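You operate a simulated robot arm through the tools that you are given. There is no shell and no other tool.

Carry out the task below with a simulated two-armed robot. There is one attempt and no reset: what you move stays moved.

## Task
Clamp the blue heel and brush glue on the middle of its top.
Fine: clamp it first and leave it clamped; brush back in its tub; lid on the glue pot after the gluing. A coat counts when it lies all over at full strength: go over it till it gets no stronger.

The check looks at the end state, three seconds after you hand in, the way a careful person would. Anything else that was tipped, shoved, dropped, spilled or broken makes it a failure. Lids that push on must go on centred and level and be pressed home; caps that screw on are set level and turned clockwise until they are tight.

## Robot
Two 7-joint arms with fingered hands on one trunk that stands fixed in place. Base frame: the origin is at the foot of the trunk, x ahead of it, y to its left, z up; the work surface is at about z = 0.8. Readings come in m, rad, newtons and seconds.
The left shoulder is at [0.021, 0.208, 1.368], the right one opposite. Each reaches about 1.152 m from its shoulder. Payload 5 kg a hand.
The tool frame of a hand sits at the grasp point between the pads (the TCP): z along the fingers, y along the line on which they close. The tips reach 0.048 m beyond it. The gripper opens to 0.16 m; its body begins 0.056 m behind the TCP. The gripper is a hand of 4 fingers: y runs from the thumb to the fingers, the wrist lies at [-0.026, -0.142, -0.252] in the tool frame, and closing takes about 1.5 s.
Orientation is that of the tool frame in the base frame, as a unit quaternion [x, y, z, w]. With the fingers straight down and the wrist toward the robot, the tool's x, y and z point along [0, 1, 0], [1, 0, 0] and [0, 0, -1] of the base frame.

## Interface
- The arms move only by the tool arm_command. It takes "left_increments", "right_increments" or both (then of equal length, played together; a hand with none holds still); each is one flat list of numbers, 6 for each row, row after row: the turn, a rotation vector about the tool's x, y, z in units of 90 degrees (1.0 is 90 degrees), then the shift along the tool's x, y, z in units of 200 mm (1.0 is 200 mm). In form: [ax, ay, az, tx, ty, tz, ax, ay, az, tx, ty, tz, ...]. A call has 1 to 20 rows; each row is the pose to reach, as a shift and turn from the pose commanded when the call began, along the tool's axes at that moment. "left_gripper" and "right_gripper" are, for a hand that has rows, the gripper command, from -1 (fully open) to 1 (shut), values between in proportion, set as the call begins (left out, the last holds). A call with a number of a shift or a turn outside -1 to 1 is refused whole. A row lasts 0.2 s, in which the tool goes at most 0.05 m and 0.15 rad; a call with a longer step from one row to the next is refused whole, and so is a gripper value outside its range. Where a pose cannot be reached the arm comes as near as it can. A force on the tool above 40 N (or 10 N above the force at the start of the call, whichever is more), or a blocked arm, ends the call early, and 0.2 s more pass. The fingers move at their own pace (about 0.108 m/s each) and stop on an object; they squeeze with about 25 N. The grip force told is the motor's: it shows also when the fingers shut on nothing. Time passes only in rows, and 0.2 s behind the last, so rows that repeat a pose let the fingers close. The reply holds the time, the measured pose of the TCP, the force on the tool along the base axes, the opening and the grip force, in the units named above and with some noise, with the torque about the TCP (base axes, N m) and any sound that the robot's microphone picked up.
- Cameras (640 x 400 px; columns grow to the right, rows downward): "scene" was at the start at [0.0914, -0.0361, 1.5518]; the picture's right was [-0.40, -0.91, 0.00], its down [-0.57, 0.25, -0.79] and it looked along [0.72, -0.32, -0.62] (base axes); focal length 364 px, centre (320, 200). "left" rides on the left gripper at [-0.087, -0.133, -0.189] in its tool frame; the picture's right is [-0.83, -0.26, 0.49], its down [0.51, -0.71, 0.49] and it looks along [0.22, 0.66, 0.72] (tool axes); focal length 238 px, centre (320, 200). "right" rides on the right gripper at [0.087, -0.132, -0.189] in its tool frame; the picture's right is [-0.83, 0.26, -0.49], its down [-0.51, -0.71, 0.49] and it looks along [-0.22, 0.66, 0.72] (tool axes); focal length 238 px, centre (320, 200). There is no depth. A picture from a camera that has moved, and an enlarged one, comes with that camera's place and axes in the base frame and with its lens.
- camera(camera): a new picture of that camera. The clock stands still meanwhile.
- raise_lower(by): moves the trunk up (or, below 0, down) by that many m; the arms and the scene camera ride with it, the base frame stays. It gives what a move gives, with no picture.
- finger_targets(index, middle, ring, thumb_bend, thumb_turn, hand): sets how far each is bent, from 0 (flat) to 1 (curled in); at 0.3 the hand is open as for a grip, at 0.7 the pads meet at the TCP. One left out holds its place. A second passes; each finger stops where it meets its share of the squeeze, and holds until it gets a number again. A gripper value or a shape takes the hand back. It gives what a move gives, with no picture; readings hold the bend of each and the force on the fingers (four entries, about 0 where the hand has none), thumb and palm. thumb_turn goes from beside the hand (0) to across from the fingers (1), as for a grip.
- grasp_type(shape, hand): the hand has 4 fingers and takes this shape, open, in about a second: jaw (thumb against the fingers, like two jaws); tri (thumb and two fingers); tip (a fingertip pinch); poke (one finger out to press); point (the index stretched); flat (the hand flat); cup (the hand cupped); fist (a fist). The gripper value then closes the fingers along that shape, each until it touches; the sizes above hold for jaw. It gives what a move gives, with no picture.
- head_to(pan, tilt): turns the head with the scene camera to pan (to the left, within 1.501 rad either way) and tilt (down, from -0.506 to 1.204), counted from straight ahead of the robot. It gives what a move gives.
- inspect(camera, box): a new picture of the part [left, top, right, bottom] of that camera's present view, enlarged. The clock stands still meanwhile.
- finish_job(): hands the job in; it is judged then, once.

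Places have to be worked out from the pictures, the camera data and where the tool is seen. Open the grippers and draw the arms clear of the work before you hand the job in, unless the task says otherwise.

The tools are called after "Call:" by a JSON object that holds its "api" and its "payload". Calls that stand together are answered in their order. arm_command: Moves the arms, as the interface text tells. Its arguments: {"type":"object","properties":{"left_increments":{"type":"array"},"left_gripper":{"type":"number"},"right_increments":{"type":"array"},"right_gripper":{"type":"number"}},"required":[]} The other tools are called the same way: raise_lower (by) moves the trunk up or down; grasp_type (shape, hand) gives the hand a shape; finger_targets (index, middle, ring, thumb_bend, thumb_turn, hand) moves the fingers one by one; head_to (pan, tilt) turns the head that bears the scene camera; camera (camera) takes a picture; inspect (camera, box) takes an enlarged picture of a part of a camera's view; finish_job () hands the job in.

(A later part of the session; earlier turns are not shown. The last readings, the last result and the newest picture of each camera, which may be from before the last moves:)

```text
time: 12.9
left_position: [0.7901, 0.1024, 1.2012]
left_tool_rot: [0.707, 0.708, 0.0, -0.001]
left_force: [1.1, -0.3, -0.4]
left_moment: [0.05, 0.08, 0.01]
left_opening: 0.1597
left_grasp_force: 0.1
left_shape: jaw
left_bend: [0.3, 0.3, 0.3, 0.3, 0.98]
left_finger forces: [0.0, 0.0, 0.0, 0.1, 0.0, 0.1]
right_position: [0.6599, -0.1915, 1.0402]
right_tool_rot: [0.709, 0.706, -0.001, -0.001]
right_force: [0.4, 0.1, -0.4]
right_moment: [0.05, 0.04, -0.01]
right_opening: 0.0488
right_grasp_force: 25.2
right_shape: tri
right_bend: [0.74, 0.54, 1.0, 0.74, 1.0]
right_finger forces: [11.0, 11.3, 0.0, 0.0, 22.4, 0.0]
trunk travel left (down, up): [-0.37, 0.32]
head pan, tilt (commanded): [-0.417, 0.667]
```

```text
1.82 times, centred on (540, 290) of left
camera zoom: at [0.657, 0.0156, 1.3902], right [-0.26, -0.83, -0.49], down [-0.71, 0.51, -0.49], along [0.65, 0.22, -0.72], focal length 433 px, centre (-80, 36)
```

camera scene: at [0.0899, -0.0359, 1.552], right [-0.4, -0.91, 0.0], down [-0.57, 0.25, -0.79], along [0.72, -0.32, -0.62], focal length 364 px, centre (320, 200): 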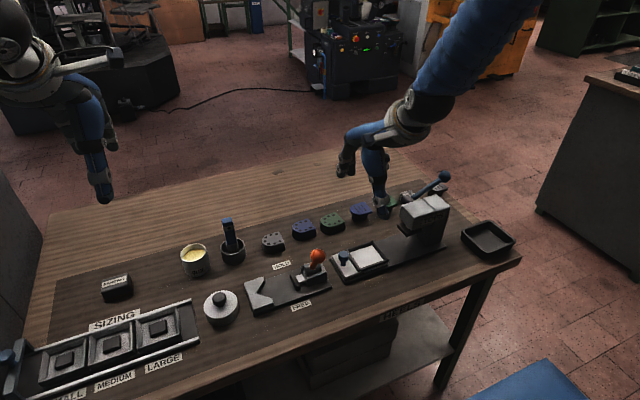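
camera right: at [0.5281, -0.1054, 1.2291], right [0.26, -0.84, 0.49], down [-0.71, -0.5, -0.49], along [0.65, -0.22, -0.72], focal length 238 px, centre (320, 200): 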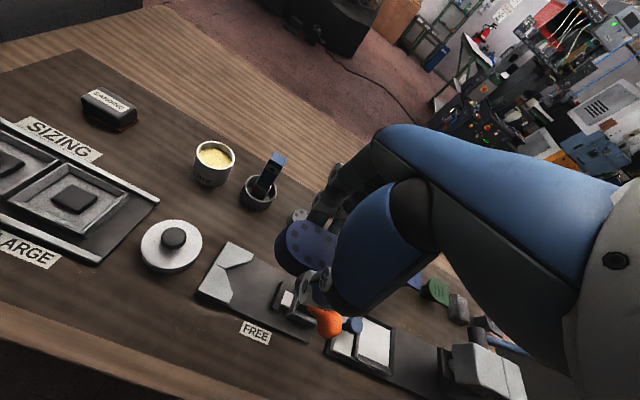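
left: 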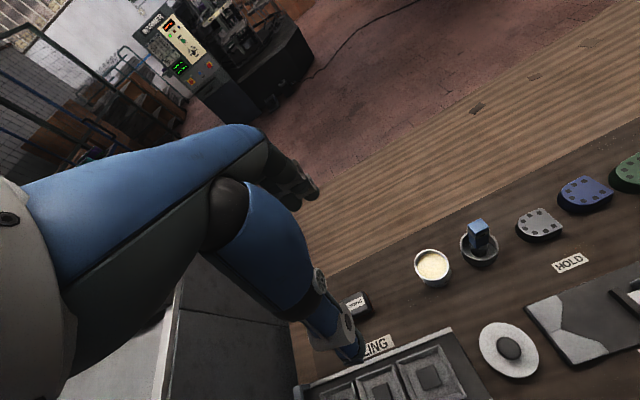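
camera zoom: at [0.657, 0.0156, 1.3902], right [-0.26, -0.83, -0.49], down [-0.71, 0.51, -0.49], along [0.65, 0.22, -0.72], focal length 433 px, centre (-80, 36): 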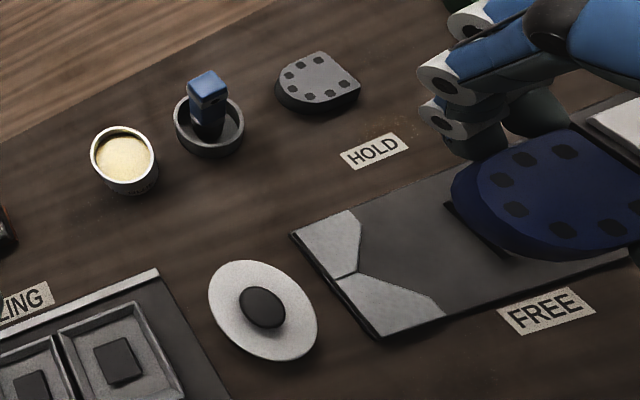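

I'm over the clamp at (0.660, -0.1915, 1.040). I'll descend to z≈0.90 and check the heel against the V block and the lever knob.

Call:
{"api": "arm_command", "payload": {"right_increments": [0, 0, 0, 0, 0, 0.175, 0, 0, 0, 0, 0, 0.35, 0, 0, 0, 0, 0, 0.525, 0, 0, 0, 0, 0, 0.7, 0, 0, 0, 0, 0, 0.7]}}

Call:
{"api": "inspect", "payload": {"camera": "left", "box": [480, 210, 640, 400]}}

Call:
{"api": "inspect", "payload": {"camera": "scene", "box": [220, 200, 350, 320]}}

Call:
{"api": "inspect", "payload": {"camera": "right", "box": [180, 180, 400, 380]}}

```text
time: 14.1
left_position: [0.7873, 0.104, 1.2032]
left_tool_rot: [0.707, 0.707, 0.0, 0.0]
left_force: [-0.2, -0.5, 0.6]
left_moment: [0.0, -0.06, 0.0]
left_opening: 0.1596
left_grasp_force: 0.0
left_shape: jaw
left_bend: [0.3, 0.3, 0.3, 0.3, 0.98]
left_finger forces: [0.0, 0.0, 0.1, 0.0, 0.0, 0.1]
right_position: [0.6597, -0.1906, 0.9002]
right_tool_rot: [0.707, 0.707, 0.0, 0.0]
right_force: [-1.2, 0.0, -0.3]
right_moment: [-0.05, -0.06, 0.0]
right_opening: 0.0492
right_grasp_force: 24.4
right_shape: tri
right_bend: [0.74, 0.54, 1.0, 0.74, 1.0]
right_finger forces: [11.0, 11.2, 0.1, 0.0, 22.3, 0.0]
trunk travel left (down, up): [-0.37, 0.32]
head pan, tilt (commanded): [-0.417, 0.667]
```

```text
2.11 times, centred on (560, 305) of left
camera zoom: at [0.6549, 0.0173, 1.3914], right [-0.26, -0.83, -0.49], down [-0.71, 0.51, -0.49], along [0.66, 0.22, -0.72], focal length 502 px, centre (-185, -21)
```

zoom: 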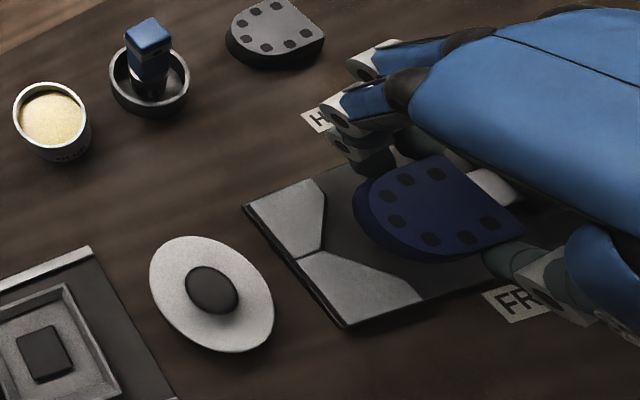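

```text
3.33 times, centred on (285, 260) of scene
camera zoom: at [0.0903, -0.0357, 1.552], right [-0.4, -0.91, 0.0], down [-0.57, 0.25, -0.79], along [0.72, -0.32, -0.62], focal length 1212 px, centre (437, 0)
```

zoom: 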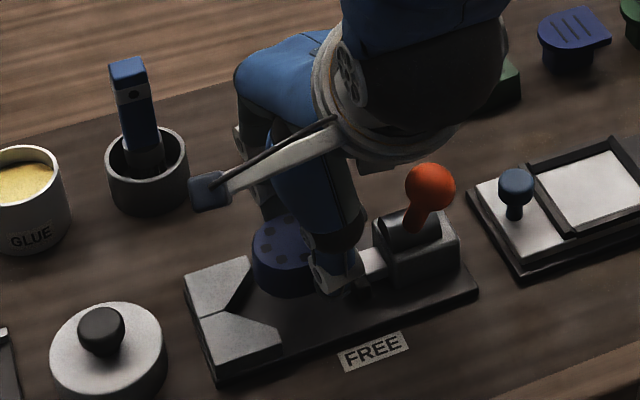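

```text
2.00 times, centred on (290, 280) of right
camera zoom: at [0.527, -0.1033, 1.0897], right [0.26, -0.83, 0.49], down [-0.71, -0.51, -0.49], along [0.66, -0.22, -0.72], focal length 477 px, centre (380, 40)
```

zoom: 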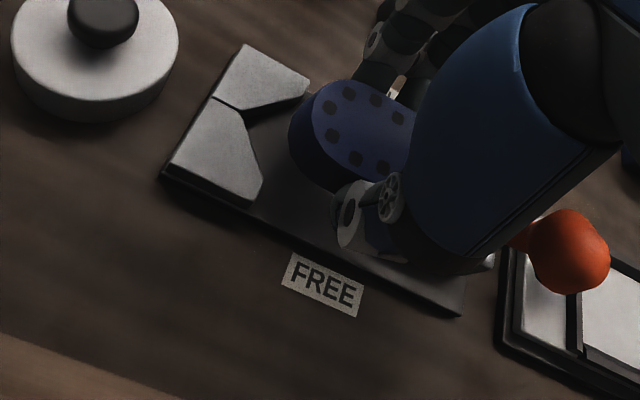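

The heel is centred on the clamp axis (x≈0.659), with its tip about 28 mm from the V apex and its flat end about 7 mm clear of the jaw. I'll shift 4 mm toward the V and lower in small steps, watching the force for contact with the plate.

Call:
{"api": "arm_command", "payload": {"right_increments": [0, 0, 0, 0.01, 0, 0.04, 0, 0, 0, 0.02, 0, 0.08, 0, 0, 0, 0.02, 0, 0.12, 0, 0, 0, 0.02, 0, 0.12]}}

Call:
{"api": "inspect", "payload": {"camera": "left", "box": [500, 230, 640, 400]}}

Call:
{"api": "inspect", "payload": {"camera": "right", "box": [220, 180, 400, 340]}}

Call:
{"api": "inspect", "payload": {"camera": "scene", "box": [240, 220, 340, 310]}}

```text
time: 15.1
left_position: [0.7895, 0.1032, 1.2024]
left_tool_rot: [0.707, 0.707, 0.001, 0.0]
left_force: [-0.2, 0.1, -0.5]
left_moment: [-0.02, -0.01, -0.02]
left_opening: 0.1594
left_grasp_force: 0.0
left_shape: jaw
left_bend: [0.3, 0.3, 0.3, 0.3, 0.98]
left_finger forces: [0.1, 0.0, 0.1, 0.0, 0.0, 0.0]
right_position: [0.6589, -0.1867, 0.8767]
right_tool_rot: [0.707, 0.707, -0.001, 0.001]
right_force: [0.1, 0.3, -0.8]
right_moment: [-0.04, -0.01, 0.03]
right_opening: 0.0489
right_grasp_force: 24.7
right_shape: tri
right_bend: [0.74, 0.54, 1.0, 0.74, 1.0]
right_finger forces: [11.0, 11.2, 0.0, 0.0, 22.3, 0.1]
trunk travel left (down, up): [-0.37, 0.32]
head pan, tilt (commanded): [-0.417, 0.667]
```

```text
2.35 times, centred on (570, 315) of left
camera zoom: at [0.6558, 0.0172, 1.3908], right [-0.26, -0.83, -0.49], down [-0.71, 0.51, -0.49], along [0.66, 0.22, -0.72], focal length 561 px, centre (-268, -71)
```

zoom: 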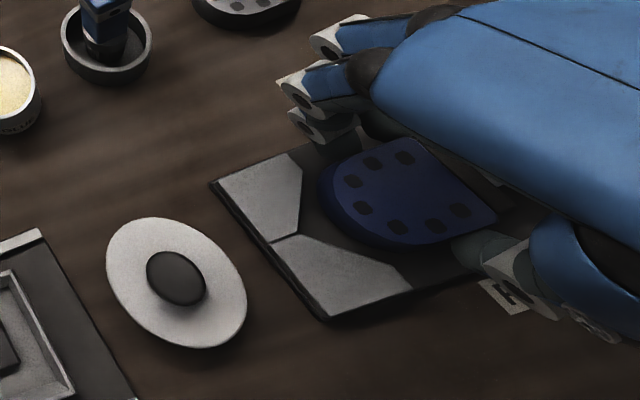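

```text
2.50 times, centred on (310, 260) of right
camera zoom: at [0.5275, -0.0994, 1.0661], right [0.26, -0.83, 0.49], down [-0.71, -0.51, -0.49], along [0.66, -0.22, -0.72], focal length 596 px, centre (345, 50)
```

zoom: 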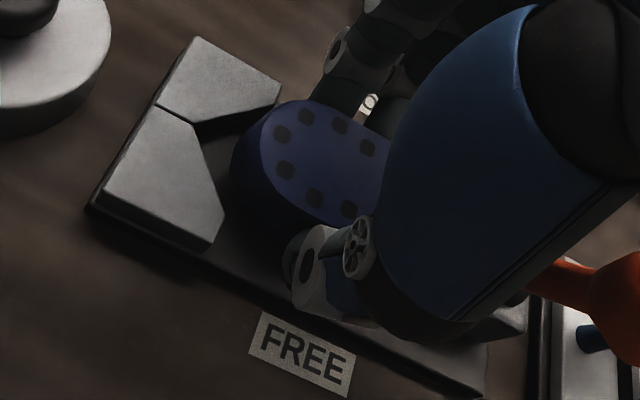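

```text
4.44 times, centred on (290, 265) of scene
camera zoom: at [0.0913, -0.0358, 1.5519], right [-0.4, -0.91, 0.0], down [-0.57, 0.25, -0.79], along [0.72, -0.32, -0.62], focal length 1616 px, centre (453, -89)
```

zoom: 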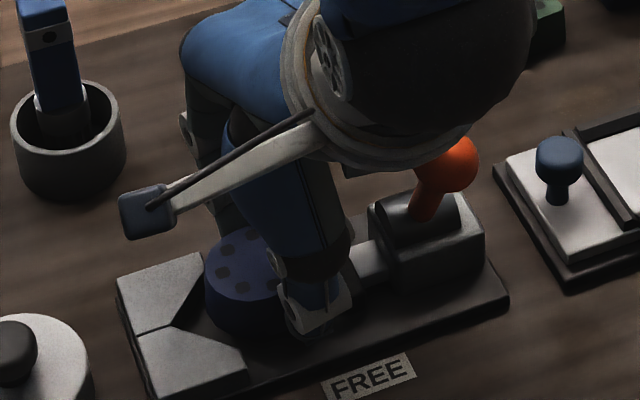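

The heel sits just in front of the V and above the plate, and nothing is touching (force about 0). I'll lower about 9 mm in fine steps.

Call:
{"api": "arm_command", "payload": {"right_increments": [0, 0, 0, 0, 0, 0.015, 0, 0, 0, 0, 0, 0.03, 0, 0, 0, 0, 0, 0.04, 0, 0, 0, 0, 0, 0.045, 0, 0, 0, 0, 0, 0.045]}}

```text
time: 16.3
left_position: [0.7894, 0.1033, 1.2016]
left_tool_rot: [0.707, 0.707, 0.0, -0.001]
left_force: [0.5, 0.0, 0.0]
left_moment: [0.04, 0.0, -0.02]
left_opening: 0.1594
left_grasp_force: 0.0
left_shape: jaw
left_bend: [0.3, 0.3, 0.3, 0.3, 0.98]
left_finger forces: [0.0, 0.0, 0.0, 0.0, 0.0, 0.0]
right_position: [0.6601, -0.1864, 0.8683]
right_tool_rot: [0.707, 0.707, 0.0, 0.0]
right_force: [-0.5, 0.4, -0.8]
right_moment: [0.02, -0.03, 0.01]
right_opening: 0.049
right_grasp_force: 24.8
right_shape: tri
right_bend: [0.74, 0.54, 1.0, 0.74, 1.0]
right_finger forces: [10.9, 11.2, 0.0, 0.0, 22.3, 0.0]
trunk travel left (down, up): [-0.37, 0.32]
head pan, tilt (commanded): [-0.417, 0.667]
```

Call:
{"api": "arm_command", "payload": {"right_increments": [0, 0, 0, 0, 0, 0.005, 0, 0, 0, 0, 0, 0.01, 0, 0, 0, 0, 0, 0.015, 0, 0, 0, 0, 0, 0.02, 0, 0, 0, 0, 0, 0.02]}}

```text
time: 17.5
left_position: [0.7876, 0.1029, 1.2017]
left_tool_rot: [0.708, 0.707, -0.001, 0.0]
left_force: [-0.2, 0.3, 0.1]
left_moment: [0.0, -0.02, -0.01]
left_opening: 0.1596
left_grasp_force: 0.1
left_shape: jaw
left_bend: [0.3, 0.3, 0.3, 0.3, 0.98]
left_finger forces: [0.0, 0.0, 0.1, 0.1, 0.0, 0.0]
right_position: [0.6605, -0.1851, 0.8633]
right_tool_rot: [0.707, 0.707, 0.0, 0.0]
right_force: [-1.1, -0.3, 1.8]
right_moment: [0.04, -0.06, -0.01]
right_opening: 0.0489
right_grasp_force: 25.0
right_shape: tri
right_bend: [0.74, 0.54, 1.0, 0.74, 1.0]
right_finger forces: [11.2, 11.1, 0.0, 0.0, 22.8, 0.0]
trunk travel left (down, up): [-0.37, 0.32]
head pan, tilt (commanded): [-0.417, 0.667]
```

There's a hint of contact (+1.8 N at z=0.863). I'll go another 1–2 mm to confirm the heel is seated on the plate.

Call:
{"api": "arm_command", "payload": {"right_increments": [0, 0, 0, 0, 0, 0.004, 0, 0, 0, 0, 0, 0.008, 0, 0, 0, 0, 0, 0.008]}}

Call:
{"api": "inspect", "payload": {"camera": "left", "box": [500, 230, 640, 400]}}

Call:
{"api": "inspect", "payload": {"camera": "scene", "box": [240, 220, 340, 310]}}

```text
time: 18.3
left_position: [0.788, 0.1038, 1.2017]
left_tool_rot: [0.707, 0.707, -0.001, 0.001]
left_force: [-0.6, -0.1, -0.8]
left_moment: [0.02, -0.02, -0.06]
left_opening: 0.1599
left_grasp_force: 0.1
left_shape: jaw
left_bend: [0.3, 0.3, 0.3, 0.3, 0.98]
left_finger forces: [0.1, 0.0, 0.0, 0.0, 0.0, 0.0]
right_position: [0.661, -0.1856, 0.8639]
right_tool_rot: [0.707, 0.707, -0.001, 0.001]
right_force: [-1.4, -0.4, 13.6]
right_moment: [0.03, 0.01, 0.0]
right_opening: 0.0494
right_grasp_force: 24.8
right_shape: tri
right_bend: [0.74, 0.54, 1.0, 0.74, 1.0]
right_finger forces: [12.5, 12.2, 0.0, 0.0, 26.0, 0.0]
trunk travel left (down, up): [-0.37, 0.32]
head pan, tilt (commanded): [-0.417, 0.667]
```

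```text
2.35 times, centred on (570, 315) of left
camera zoom: at [0.6551, 0.0173, 1.3913], right [-0.26, -0.83, -0.49], down [-0.71, 0.51, -0.49], along [0.66, 0.22, -0.72], focal length 561 px, centre (-268, -71)
```

zoom: 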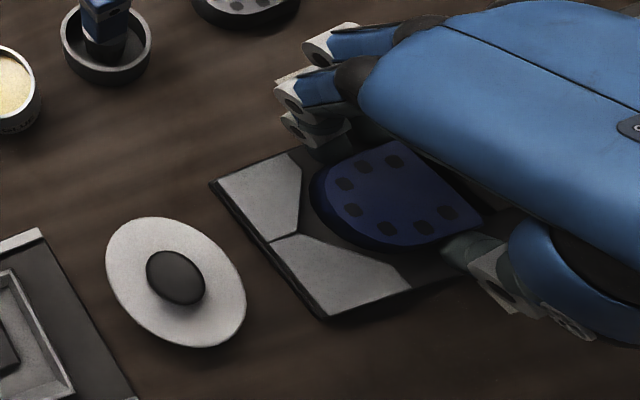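

```text
4.44 times, centred on (290, 265) of scene
camera zoom: at [0.0905, -0.0357, 1.552], right [-0.4, -0.91, 0.0], down [-0.57, 0.25, -0.79], along [0.72, -0.32, -0.62], focal length 1616 px, centre (453, -89)
```

zoom: 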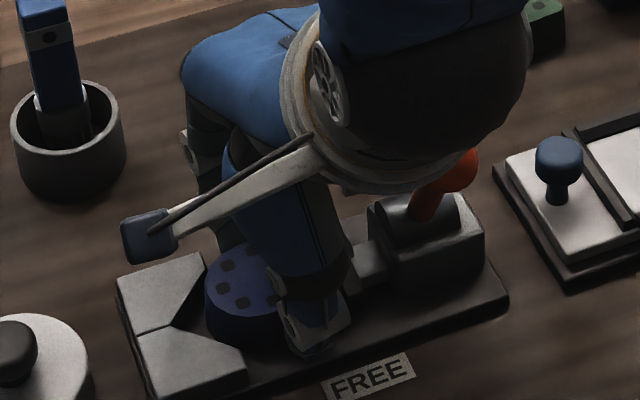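

Contact is firm at 13.6 N, so the heel is resting on the clamp plate. I'll ease off slightly, open the fingers, and rise straight up.

Call:
{"api": "arm_command", "payload": {"right_increments": [0, 0, 0, 0, 0, -0.006, 0, 0, 0, 0, 0, -0.006]}}

Call:
{"api": "arm_command", "payload": {"right_increments": [0, 0, 0, 0, 0, 0, 0, 0, 0, 0, 0, 0, 0, 0, 0, 0, 0, 0, 0, 0, 0, 0, 0, 0], "right_gripper": -0.25}}

Call:
{"api": "inspect", "payload": {"camera": "left", "box": [500, 230, 640, 400]}}

```text
time: 18.9
left_position: [0.7882, 0.1026, 1.2033]
left_tool_rot: [0.708, 0.707, 0.0, 0.0]
left_force: [-0.3, 0.8, 0.6]
left_moment: [0.01, 0.0, 0.06]
left_opening: 0.1597
left_grasp_force: 0.0
left_shape: jaw
left_bend: [0.3, 0.3, 0.3, 0.3, 0.98]
left_finger forces: [0.1, 0.0, 0.1, 0.0, 0.0, 0.0]
right_position: [0.6598, -0.185, 0.8639]
right_tool_rot: [0.707, 0.707, 0.0, 0.001]
right_force: [2.0, 0.6, 8.6]
right_moment: [0.05, -0.17, -0.02]
right_opening: 0.0496
right_grasp_force: 24.8
right_shape: tri
right_bend: [0.74, 0.54, 1.0, 0.74, 1.0]
right_finger forces: [13.2, 12.8, 0.0, 0.1, 23.9, 0.1]
trunk travel left (down, up): [-0.37, 0.32]
head pan, tilt (commanded): [-0.417, 0.667]
```

```text
time: 19.9
left_position: [0.7894, 0.1031, 1.2017]
left_tool_rot: [0.707, 0.707, 0.0, 0.001]
left_force: [-0.4, 0.8, -0.8]
left_moment: [0.02, 0.01, -0.02]
left_opening: 0.1594
left_grasp_force: 0.1
left_shape: jaw
left_bend: [0.3, 0.3, 0.3, 0.3, 0.98]
left_finger forces: [0.0, 0.0, 0.0, 0.0, 0.0, 0.1]
right_position: [0.66, -0.186, 0.8638]
right_tool_rot: [0.707, 0.707, 0.001, 0.0]
right_force: [0.3, -0.3, -0.2]
right_moment: [-0.02, -0.01, -0.04]
right_opening: 0.0995
right_grasp_force: 0.0
right_shape: tri
right_bend: [0.73, 0.4, 0.99, 0.64, 1.0]
right_finger forces: [0.0, 0.1, 0.0, 0.1, 0.1, 0.1]
trunk travel left (down, up): [-0.37, 0.32]
head pan, tilt (commanded): [-0.417, 0.667]
```

```text
2.35 times, centred on (570, 315) of left
camera zoom: at [0.6561, 0.0171, 1.3906], right [-0.26, -0.83, -0.49], down [-0.71, 0.51, -0.49], along [0.66, 0.22, -0.72], focal length 561 px, centre (-268, -71)
```

zoom: 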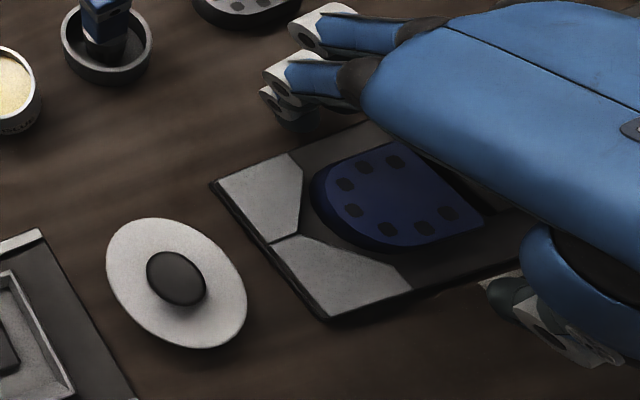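

The heel is released and standing on the plate. I'll raise the right hand straight up to view the clamp and lever.

Call:
{"api": "arm_command", "payload": {"right_increments": [0, 0, 0, 0, 0, -0.15, 0, 0, 0, 0, 0, -0.35, 0, 0, 0, 0, 0, -0.55, 0, 0, 0, 0, 0, -0.75, 0, 0, 0, 0, 0, -0.95, 0, 0, 0, 0, 0, -0.95]}}

Call:
{"api": "inspect", "payload": {"camera": "scene", "box": [230, 220, 350, 320]}}

Call:
{"api": "inspect", "payload": {"camera": "left", "box": [480, 230, 640, 400]}}

Call:
{"api": "camera", "payload": {"camera": "right"}}

```text
time: 21.3
left_position: [0.7909, 0.1028, 1.2012]
left_tool_rot: [0.707, 0.707, 0.0, -0.001]
left_force: [0.6, -0.3, -0.7]
left_moment: [0.03, 0.05, -0.02]
left_opening: 0.1597
left_grasp_force: 0.0
left_shape: jaw
left_bend: [0.3, 0.3, 0.3, 0.3, 0.98]
left_finger forces: [0.1, 0.0, 0.0, 0.0, 0.0, 0.0]
right_position: [0.6602, -0.1859, 1.0507]
right_tool_rot: [0.708, 0.706, 0.0, 0.0]
right_force: [1.4, 0.5, 0.4]
right_moment: [0.01, 0.05, 0.01]
right_opening: 0.0999
right_grasp_force: 0.0
right_shape: tri
right_bend: [0.73, 0.4, 0.99, 0.64, 1.0]
right_finger forces: [0.0, 0.0, 0.1, 0.1, 0.0, 0.1]
trunk travel left (down, up): [-0.37, 0.32]
head pan, tilt (commanded): [-0.417, 0.667]
```

```text
4.00 times, centred on (290, 270) of scene
camera zoom: at [0.0927, -0.0362, 1.5517], right [-0.4, -0.91, 0.0], down [-0.57, 0.25, -0.79], along [0.72, -0.32, -0.62], focal length 1454 px, centre (440, -80)
```

zoom: 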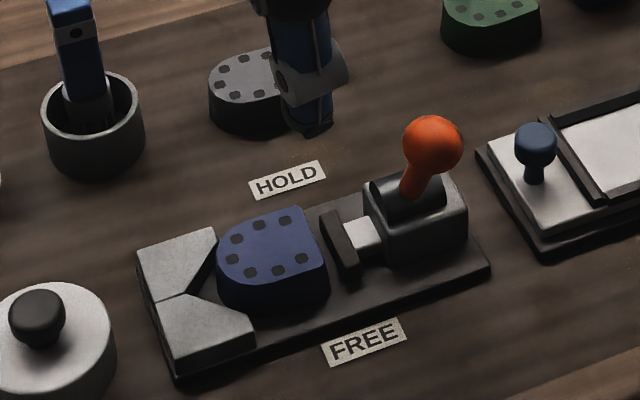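

```text
2.35 times, centred on (560, 315) of left
camera zoom: at [0.657, 0.0168, 1.39], right [-0.26, -0.83, -0.49], down [-0.71, 0.51, -0.49], along [0.65, 0.22, -0.72], focal length 561 px, centre (-245, -71)
```

zoom: 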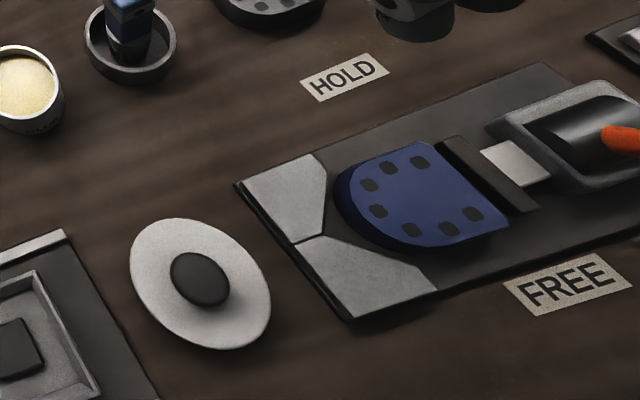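

```text
taken
camera right: at [0.528, -0.0987, 1.2412], right [0.26, -0.83, 0.49], down [-0.71, -0.51, -0.49], along [0.65, -0.22, -0.72], focal length 238 px, centre (320, 200)
```

right: 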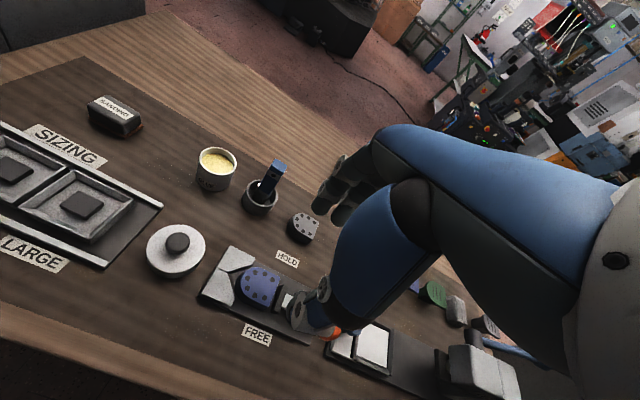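

The heel lies square between the V and the jaw. The lever pivots near (0.66, z 0.84), and its knob at (0.622, -0.267, 0.933) leans to FREE. I'll straddle the knob with the open right hand and push it toward +x (HOLD), starting above it.

Call:
{"api": "arm_command", "payload": {"right_increments": [0, 0, 0, -0.2, -0.09, 0, 0, 0, 0, -0.405, -0.175, 0, 0, 0, 0, -0.405, -0.175, 0.1, 0, 0, 0, -0.405, -0.175, 0.1]}}

Call:
{"api": "inspect", "payload": {"camera": "scene", "box": [240, 170, 380, 310]}}

Call:
{"api": "inspect", "payload": {"camera": "right", "box": [160, 160, 400, 380]}}

Call:
{"api": "camera", "payload": {"camera": "left"}}

```text
time: 22.3
left_position: [0.7876, 0.1017, 1.2024]
left_tool_rot: [0.707, 0.707, -0.001, 0.0]
left_force: [-0.7, -0.9, 0.3]
left_moment: [0.11, -0.06, 0.01]
left_opening: 0.1595
left_grasp_force: 0.1
left_shape: jaw
left_bend: [0.3, 0.3, 0.3, 0.3, 0.98]
left_finger forces: [0.0, 0.0, 0.0, 0.0, 0.0, 0.1]
right_position: [0.6237, -0.2694, 1.0312]
right_tool_rot: [0.707, 0.707, 0.001, -0.001]
right_force: [-0.6, -1.0, -0.6]
right_moment: [0.07, -0.03, 0.0]
right_opening: 0.0998
right_grasp_force: 0.0
right_shape: tri
right_bend: [0.73, 0.4, 0.99, 0.64, 1.0]
right_finger forces: [0.0, 0.1, 0.0, 0.0, 0.0, 0.0]
trunk travel left (down, up): [-0.37, 0.32]
head pan, tilt (commanded): [-0.417, 0.667]
```

```text
2.86 times, centred on (310, 240) of scene
camera zoom: at [0.0906, -0.037, 1.5519], right [-0.4, -0.91, 0.0], down [-0.57, 0.25, -0.79], along [0.72, -0.32, -0.62], focal length 1039 px, centre (349, 86)
```

zoom: 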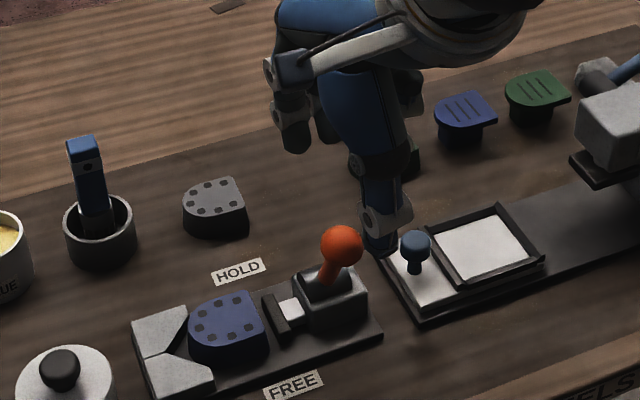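

```text
1.82 times, centred on (280, 270) of right
camera zoom: at [0.4914, -0.1828, 1.2215], right [0.26, -0.83, 0.49], down [-0.71, -0.51, -0.49], along [0.66, -0.22, -0.72], focal length 433 px, centre (393, 73)
```

zoom: 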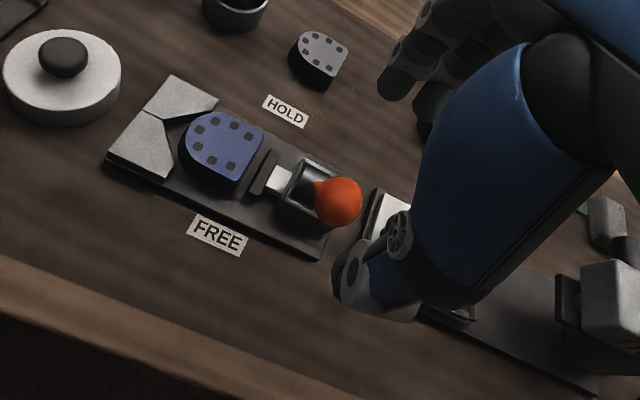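

```text
taken
camera left: at [0.655, 0.0156, 1.3914], right [-0.26, -0.83, -0.49], down [-0.71, 0.51, -0.49], along [0.66, 0.22, -0.72], focal length 238 px, centre (320, 200)
```

left: 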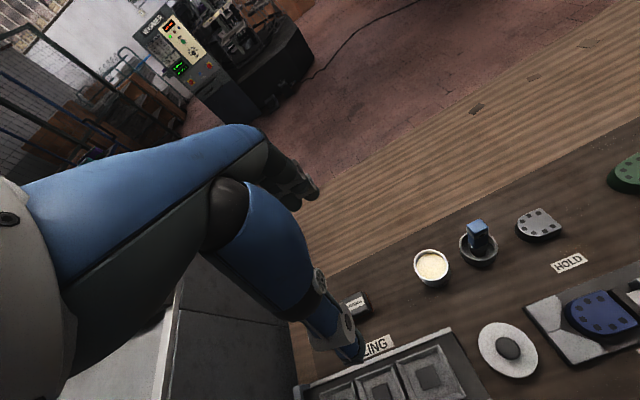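

The knob re-triangulates to (0.618, -0.264, 0.938). The hand is centred above it with the thumb on the near side. I'll lower so the knob sits between thumb and fingers.

Call:
{"api": "arm_command", "payload": {"right_increments": [0, 0, 0, 0.025, 0, 0.14, 0, 0, 0, 0.025, 0, 0.28, 0, 0, 0, 0.025, 0, 0.415, 0, 0, 0, 0.025, 0, 0.415]}}

Call:
{"api": "inspect", "payload": {"camera": "scene", "box": [240, 190, 360, 310]}}

Call:
{"api": "inspect", "payload": {"camera": "right", "box": [200, 160, 400, 340]}}

```text
time: 23.3
left_position: [0.7892, 0.1036, 1.2024]
left_tool_rot: [0.707, 0.707, 0.0, -0.001]
left_force: [-1.3, 0.0, 0.4]
left_moment: [0.02, -0.04, 0.01]
left_opening: 0.1596
left_grasp_force: 0.1
left_shape: jaw
left_bend: [0.3, 0.3, 0.3, 0.3, 0.98]
left_finger forces: [0.1, 0.0, 0.1, 0.0, 0.0, 0.1]
right_position: [0.6245, -0.2606, 0.9496]
right_tool_rot: [0.707, 0.707, 0.0, 0.0]
right_force: [0.0, 0.2, -0.2]
right_moment: [0.01, -0.03, -0.02]
right_opening: 0.0997
right_grasp_force: 0.1
right_shape: tri
right_bend: [0.73, 0.4, 0.99, 0.64, 1.0]
right_finger forces: [0.0, 0.0, 0.0, 0.1, 0.0, 0.0]
trunk travel left (down, up): [-0.37, 0.32]
head pan, tilt (commanded): [-0.417, 0.667]
```

```text
3.33 times, centred on (300, 250) of scene
camera zoom: at [0.0907, -0.036, 1.5519], right [-0.4, -0.91, 0.0], down [-0.57, 0.25, -0.79], along [0.72, -0.32, -0.62], focal length 1212 px, centre (387, 33)
```

zoom: 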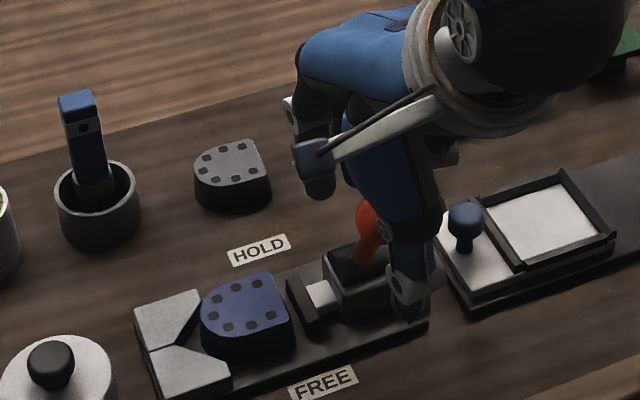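

```text
2.22 times, centred on (300, 250) of right
camera zoom: at [0.4919, -0.1745, 1.1384], right [0.26, -0.83, 0.49], down [-0.71, -0.51, -0.49], along [0.66, -0.22, -0.72], focal length 530 px, centre (364, 89)
```

zoom: 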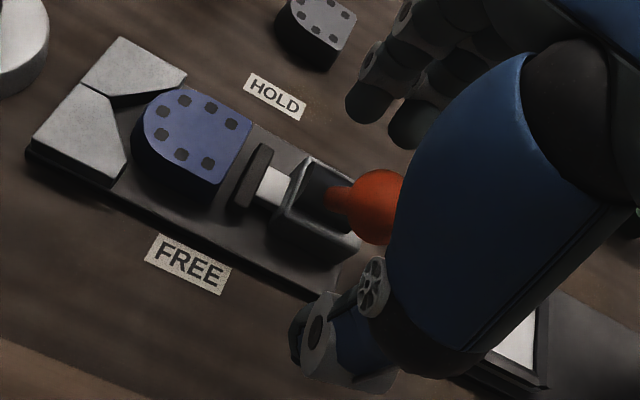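

The knob is between the thumb and fingers. I'll push slowly toward +x and watch the force.

Call:
{"api": "arm_command", "payload": {"right_increments": [0, 0, 0, 0, 0.06, 0, 0, 0, 0, 0, 0.12, 0, 0, 0, 0, 0, 0.17, 0, 0, 0, 0, 0, 0.22, 0, 0, 0, 0, 0, 0.27, 0, 0, 0, 0, 0, 0.27, 0]}}

Call:
{"api": "inspect", "payload": {"camera": "scene", "box": [240, 190, 360, 310]}}

Call:
{"api": "inspect", "payload": {"camera": "right", "box": [200, 160, 400, 340]}}

```text
time: 24.7
left_position: [0.7889, 0.1028, 1.2027]
left_tool_rot: [0.708, 0.707, 0.0, -0.001]
left_force: [0.2, 0.5, -0.2]
left_moment: [0.04, -0.01, -0.02]
left_opening: 0.1596
left_grasp_force: 0.1
left_shape: jaw
left_bend: [0.3, 0.3, 0.3, 0.3, 0.98]
left_finger forces: [0.2, 0.1, 0.0, 0.0, 0.1, 0.0]
right_position: [0.6776, -0.2619, 0.9497]
right_tool_rot: [0.707, 0.707, 0.001, -0.001]
right_force: [-1.2, -0.6, -0.2]
right_moment: [0.01, -0.03, 0.0]
right_opening: 0.1009
right_grasp_force: 0.1
right_shape: tri
right_bend: [0.73, 0.4, 0.99, 0.63, 1.0]
right_finger forces: [0.0, 0.0, 0.0, 0.0, 0.9, 0.0]
trunk travel left (down, up): [-0.37, 0.32]
head pan, tilt (commanded): [-0.417, 0.667]
```

```text
3.33 times, centred on (300, 250) of scene
camera zoom: at [0.0911, -0.036, 1.5519], right [-0.4, -0.91, 0.0], down [-0.57, 0.25, -0.79], along [0.72, -0.32, -0.62], focal length 1212 px, centre (387, 33)
```

zoom: 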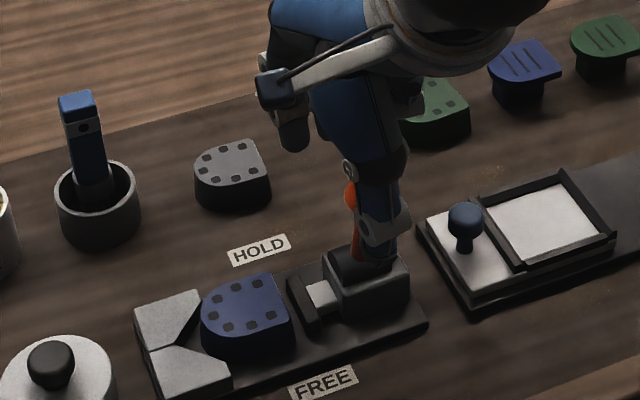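

```text
2.22 times, centred on (300, 250) of right
camera zoom: at [0.5459, -0.1744, 1.1394], right [0.26, -0.83, 0.49], down [-0.71, -0.51, -0.49], along [0.66, -0.22, -0.72], focal length 530 px, centre (364, 89)
```

zoom: 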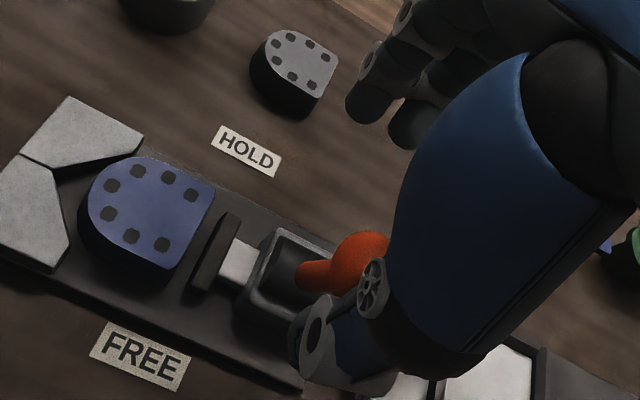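

The knob is moving with little resistance (about 1 N) and the lever is roughly upright. I'll keep pushing another 4 cm.

Call:
{"api": "arm_command", "payload": {"right_increments": [0, 0, 0, 0, 0.05, 0, 0, 0, 0, 0, 0.1, 0, 0, 0, 0, 0, 0.15, 0, 0, 0, 0, 0, 0.2, 0, 0, 0, 0, 0, 0.2, 0]}}

Call:
{"api": "inspect", "payload": {"camera": "scene", "box": [240, 190, 360, 310]}}

Call:
{"api": "inspect", "payload": {"camera": "right", "box": [160, 160, 360, 340]}}

Call:
{"api": "inspect", "payload": {"camera": "left", "box": [500, 230, 640, 400]}}

```text
time: 25.9
left_position: [0.789, 0.1035, 1.2017]
left_tool_rot: [0.708, 0.706, 0.0, 0.0]
left_force: [-0.9, -0.5, 0.1]
left_moment: [-0.03, -0.02, -0.01]
left_opening: 0.1597
left_grasp_force: 0.0
left_shape: jaw
left_bend: [0.3, 0.3, 0.3, 0.3, 0.98]
left_finger forces: [0.1, 0.1, 0.0, 0.0, 0.0, 0.0]
right_position: [0.7195, -0.2612, 0.9494]
right_tool_rot: [0.707, 0.707, 0.0, 0.0]
right_force: [-1.0, 0.5, -0.1]
right_moment: [0.02, -0.02, -0.03]
right_opening: 0.1005
right_grasp_force: 0.1
right_shape: tri
right_bend: [0.73, 0.4, 0.99, 0.63, 1.0]
right_finger forces: [0.0, 0.0, 0.0, 0.0, 0.5, 0.0]
trunk travel left (down, up): [-0.37, 0.32]
head pan, tilt (commanded): [-0.417, 0.667]
```

```text
3.33 times, centred on (300, 250) of scene
camera zoom: at [0.0913, -0.036, 1.5518], right [-0.4, -0.91, 0.0], down [-0.57, 0.25, -0.79], along [0.72, -0.32, -0.62], focal length 1212 px, centre (387, 33)
```

zoom: 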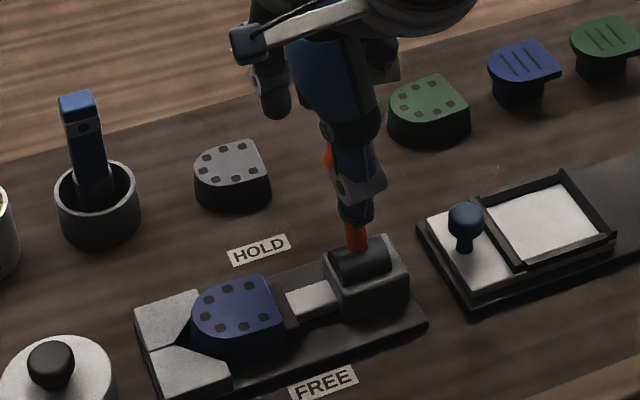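

```text
2.22 times, centred on (260, 250) of right
camera zoom: at [0.5868, -0.1743, 1.1388], right [0.26, -0.83, 0.49], down [-0.71, -0.51, -0.49], along [0.66, -0.22, -0.72], focal length 530 px, centre (453, 89)
```

zoom: 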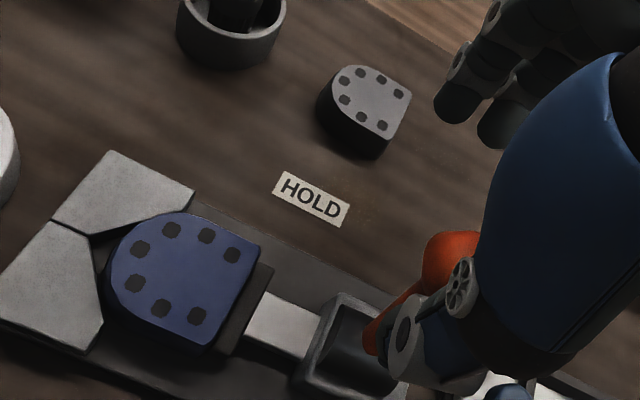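

```text
2.35 times, centred on (570, 315) of left
camera zoom: at [0.6558, 0.017, 1.3908], right [-0.26, -0.83, -0.49], down [-0.71, 0.51, -0.49], along [0.66, 0.22, -0.72], focal length 561 px, centre (-268, -71)
```

zoom: 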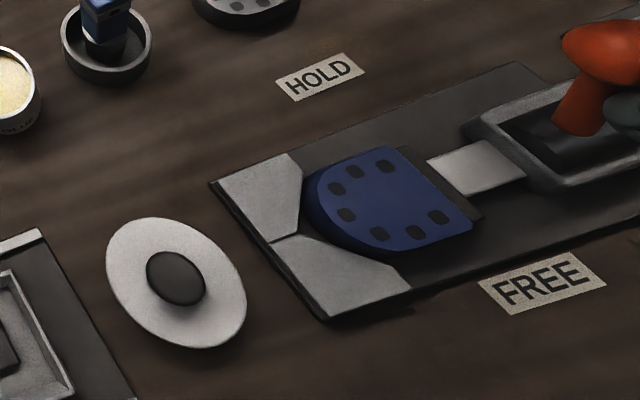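

The jaw has come out and is pushing the heel into the V. I'll keep pushing the lever in small steps until it meets its stop.

Call:
{"api": "arm_command", "payload": {"right_increments": [0, 0, 0, 0, 0.04, 0, 0, 0, 0, 0, 0.08, 0, 0, 0, 0, 0, 0.12, 0, 0, 0, 0, 0, 0.16, 0, 0, 0, 0, 0, 0.16, 0]}}

Call:
{"api": "inspect", "payload": {"camera": "scene", "box": [240, 190, 360, 310]}}

Call:
{"api": "inspect", "payload": {"camera": "right", "box": [130, 180, 360, 380]}}

Call:
{"api": "inspect", "payload": {"camera": "left", "box": [500, 230, 640, 400]}}

```text
time: 27.1
left_position: [0.7885, 0.1034, 1.2016]
left_tool_rot: [0.707, 0.707, 0.0, 0.0]
left_force: [-0.2, -0.5, -0.4]
left_moment: [0.01, -0.02, 0.01]
left_opening: 0.1597
left_grasp_force: 0.1
left_shape: jaw
left_bend: [0.3, 0.3, 0.3, 0.3, 0.98]
left_finger forces: [0.0, 0.0, 0.0, 0.0, 0.1, 0.1]
right_position: [0.7483, -0.2612, 0.9497]
right_tool_rot: [0.707, 0.707, -0.001, -0.001]
right_force: [-12.2, 1.7, 4.2]
right_moment: [0.05, 0.79, -0.11]
right_opening: 0.107
right_grasp_force: 0.1
right_shape: tri
right_bend: [0.73, 0.4, 0.99, 0.59, 0.99]
right_finger forces: [0.0, 0.1, 0.1, 0.1, 13.8, 0.1]
trunk travel left (down, up): [-0.37, 0.32]
head pan, tilt (commanded): [-0.417, 0.667]
```

```text
3.33 times, centred on (300, 250) of scene
camera zoom: at [0.09, -0.0358, 1.5519], right [-0.4, -0.91, 0.0], down [-0.57, 0.25, -0.79], along [0.72, -0.32, -0.62], focal length 1212 px, centre (387, 33)
```

zoom: 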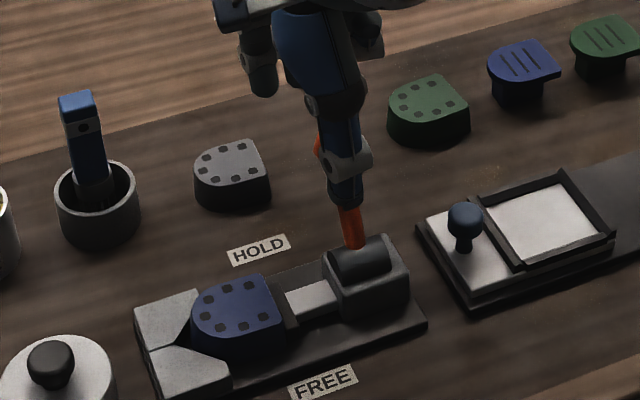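

```text
2.00 times, centred on (245, 280) of right
camera zoom: at [0.6164, -0.1747, 1.1389], right [0.26, -0.83, 0.49], down [-0.71, -0.51, -0.49], along [0.65, -0.22, -0.72], focal length 477 px, centre (470, 40)
```

zoom: 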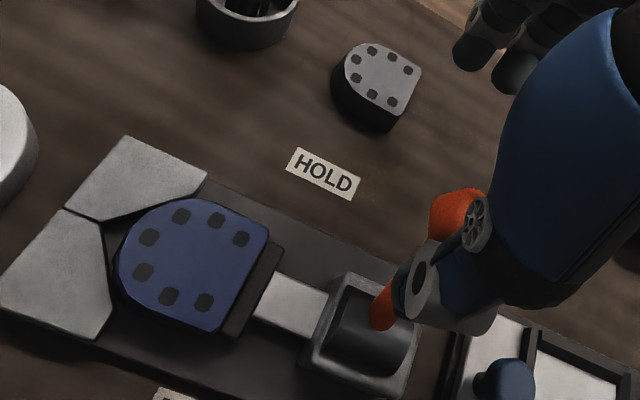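

```text
2.35 times, centred on (570, 315) of left
camera zoom: at [0.6546, 0.0171, 1.3913], right [-0.26, -0.83, -0.49], down [-0.71, 0.51, -0.49], along [0.66, 0.22, -0.72], focal length 561 px, centre (-268, -71)
```

zoom: 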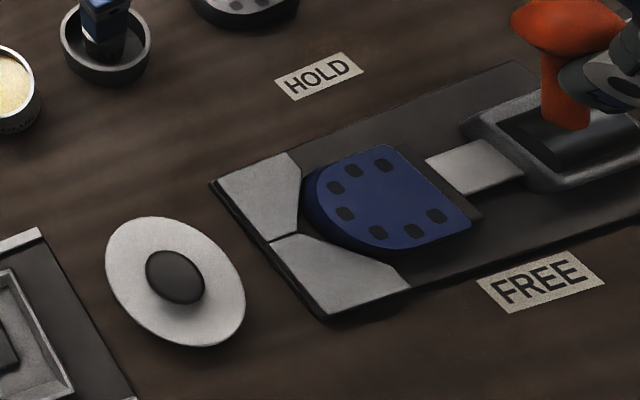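

The force rose to 12 N on the thumb. The knob is now near (0.703, -0.261, 0.935), mirroring its FREE position about the pivot, and the heel is in contact with both V faces. I'll push one more centimetre to confirm this is the end stop.

Call:
{"api": "arm_command", "payload": {"right_increments": [0, 0, 0, 0, 0.025, 0, 0, 0, 0, 0, 0.05, 0, 0, 0, 0, 0, 0.05, 0]}}

Call:
{"api": "inspect", "payload": {"camera": "left", "box": [500, 230, 640, 400]}}

Call:
{"api": "inspect", "payload": {"camera": "right", "box": [130, 180, 360, 380]}}

```text
time: 27.9
left_position: [0.7874, 0.1034, 1.2038]
left_tool_rot: [0.707, 0.707, 0.002, 0.001]
left_force: [0.7, 0.2, 0.5]
left_moment: [0.01, 0.01, 0.04]
left_opening: 0.1594
left_grasp_force: 0.1
left_shape: jaw
left_bend: [0.3, 0.3, 0.3, 0.3, 0.98]
left_finger forces: [0.1, 0.1, 0.0, 0.1, 0.0, 0.0]
right_position: [0.7569, -0.261, 0.9497]
right_tool_rot: [0.707, 0.707, 0.0, 0.0]
right_force: [-28.4, 0.8, 6.4]
right_moment: [0.05, 1.39, -0.09]
right_opening: 0.1134
right_grasp_force: 0.0
right_shape: tri
right_bend: [0.73, 0.4, 0.99, 0.53, 0.99]
right_finger forces: [0.1, 0.1, 0.0, 0.0, 28.8, 0.0]
trunk travel left (down, up): [-0.37, 0.32]
head pan, tilt (commanded): [-0.417, 0.667]
```

```text
2.35 times, centred on (570, 315) of left
camera zoom: at [0.6532, 0.017, 1.392], right [-0.26, -0.83, -0.49], down [-0.71, 0.51, -0.49], along [0.66, 0.22, -0.72], focal length 561 px, centre (-268, -71)
```

zoom: 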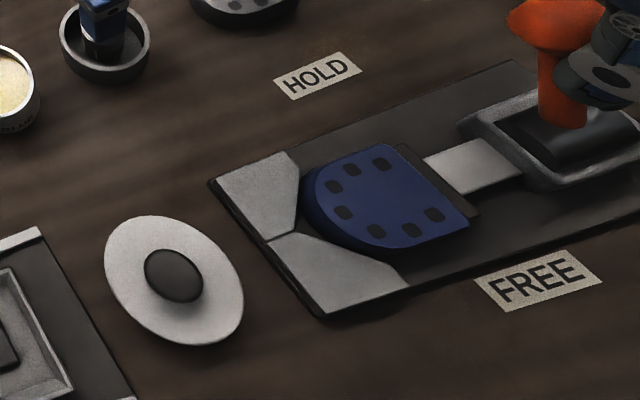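

```text
2.00 times, centred on (245, 280) of right
camera zoom: at [0.6245, -0.1746, 1.1394], right [0.26, -0.83, 0.49], down [-0.71, -0.51, -0.49], along [0.65, -0.22, -0.72], focal length 477 px, centre (470, 40)
```

zoom: 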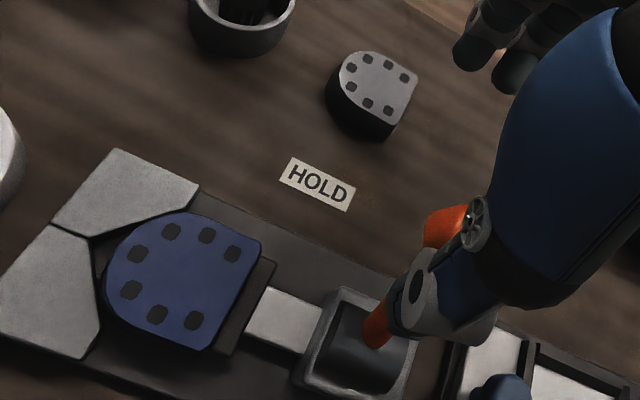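

The force is up to 28 N while the lever barely moved, so it's against its stop or fully clamped. I'll back the thumb off and see whether the lever stays in HOLD.

Call:
{"api": "arm_command", "payload": {"right_increments": [0, 0, 0, 0, -0.05, 0, 0, 0, 0, 0, -0.12, 0, 0, 0, 0, 0, -0.18, 0, 0, 0, 0, 0, -0.18, 0]}}

Call:
{"api": "inspect", "payload": {"camera": "left", "box": [500, 230, 640, 400]}}

Call:
{"api": "inspect", "payload": {"camera": "scene", "box": [240, 190, 360, 310]}}

Call:
{"api": "inspect", "payload": {"camera": "right", "box": [160, 180, 390, 380]}}

```text
time: 28.9
left_position: [0.7893, 0.1039, 1.2021]
left_tool_rot: [0.707, 0.707, -0.001, 0.001]
left_force: [0.6, -0.8, -0.2]
left_moment: [0.0, -0.02, -0.01]
left_opening: 0.1595
left_grasp_force: 0.1
left_shape: jaw
left_bend: [0.3, 0.3, 0.3, 0.3, 0.98]
left_finger forces: [0.1, 0.0, 0.1, 0.0, 0.1, 0.0]
right_position: [0.7259, -0.2608, 0.9505]
right_tool_rot: [0.707, 0.707, 0.0, -0.001]
right_force: [-0.6, -0.2, -0.1]
right_moment: [-0.01, 0.0, -0.01]
right_opening: 0.1005
right_grasp_force: 0.1
right_shape: tri
right_bend: [0.73, 0.4, 0.99, 0.63, 1.0]
right_finger forces: [0.0, 0.0, 0.1, 0.0, 0.0, 0.0]
trunk travel left (down, up): [-0.37, 0.32]
head pan, tilt (commanded): [-0.417, 0.667]
```

```text
2.35 times, centred on (570, 315) of left
camera zoom: at [0.6565, 0.017, 1.3905], right [-0.26, -0.83, -0.49], down [-0.71, 0.51, -0.49], along [0.66, 0.22, -0.72], focal length 561 px, centre (-268, -71)
```

zoom: 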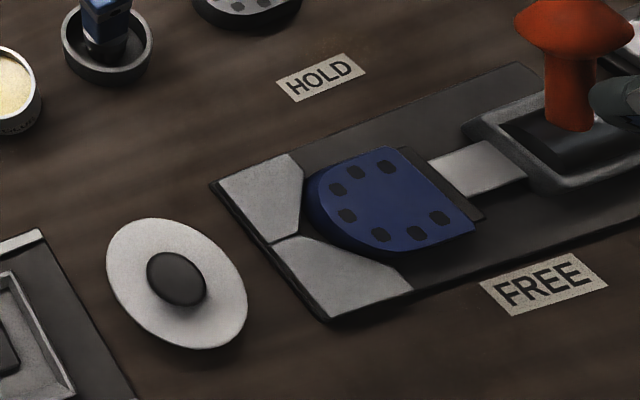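

```text
3.33 times, centred on (300, 250) of scene
camera zoom: at [0.0921, -0.036, 1.5518], right [-0.4, -0.91, 0.0], down [-0.57, 0.25, -0.79], along [0.72, -0.32, -0.62], focal length 1212 px, centre (387, 33)
```

zoom: 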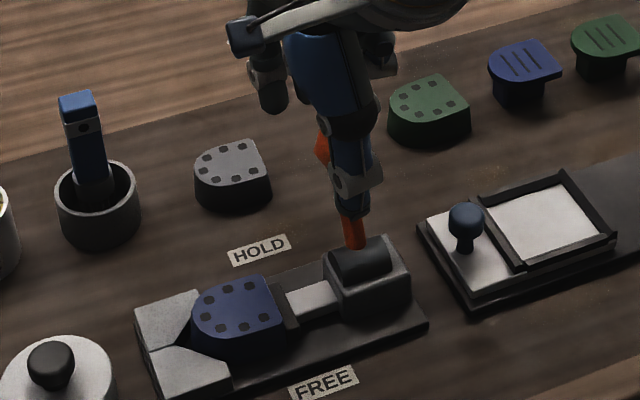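

```text
2.00 times, centred on (275, 280) of right
camera zoom: at [0.5933, -0.1745, 1.1392], right [0.26, -0.83, 0.49], down [-0.71, -0.51, -0.49], along [0.66, -0.22, -0.72], focal length 477 px, centre (410, 40)
```

zoom: 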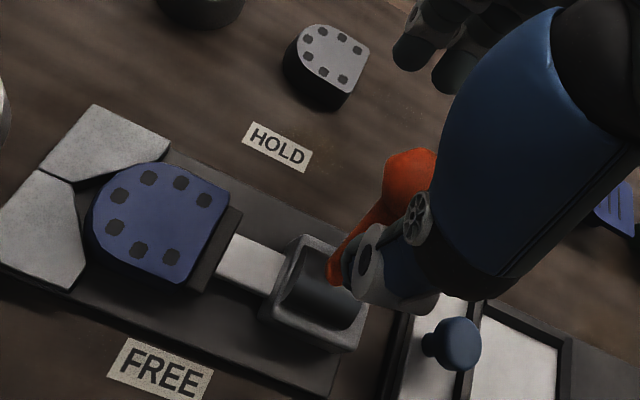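

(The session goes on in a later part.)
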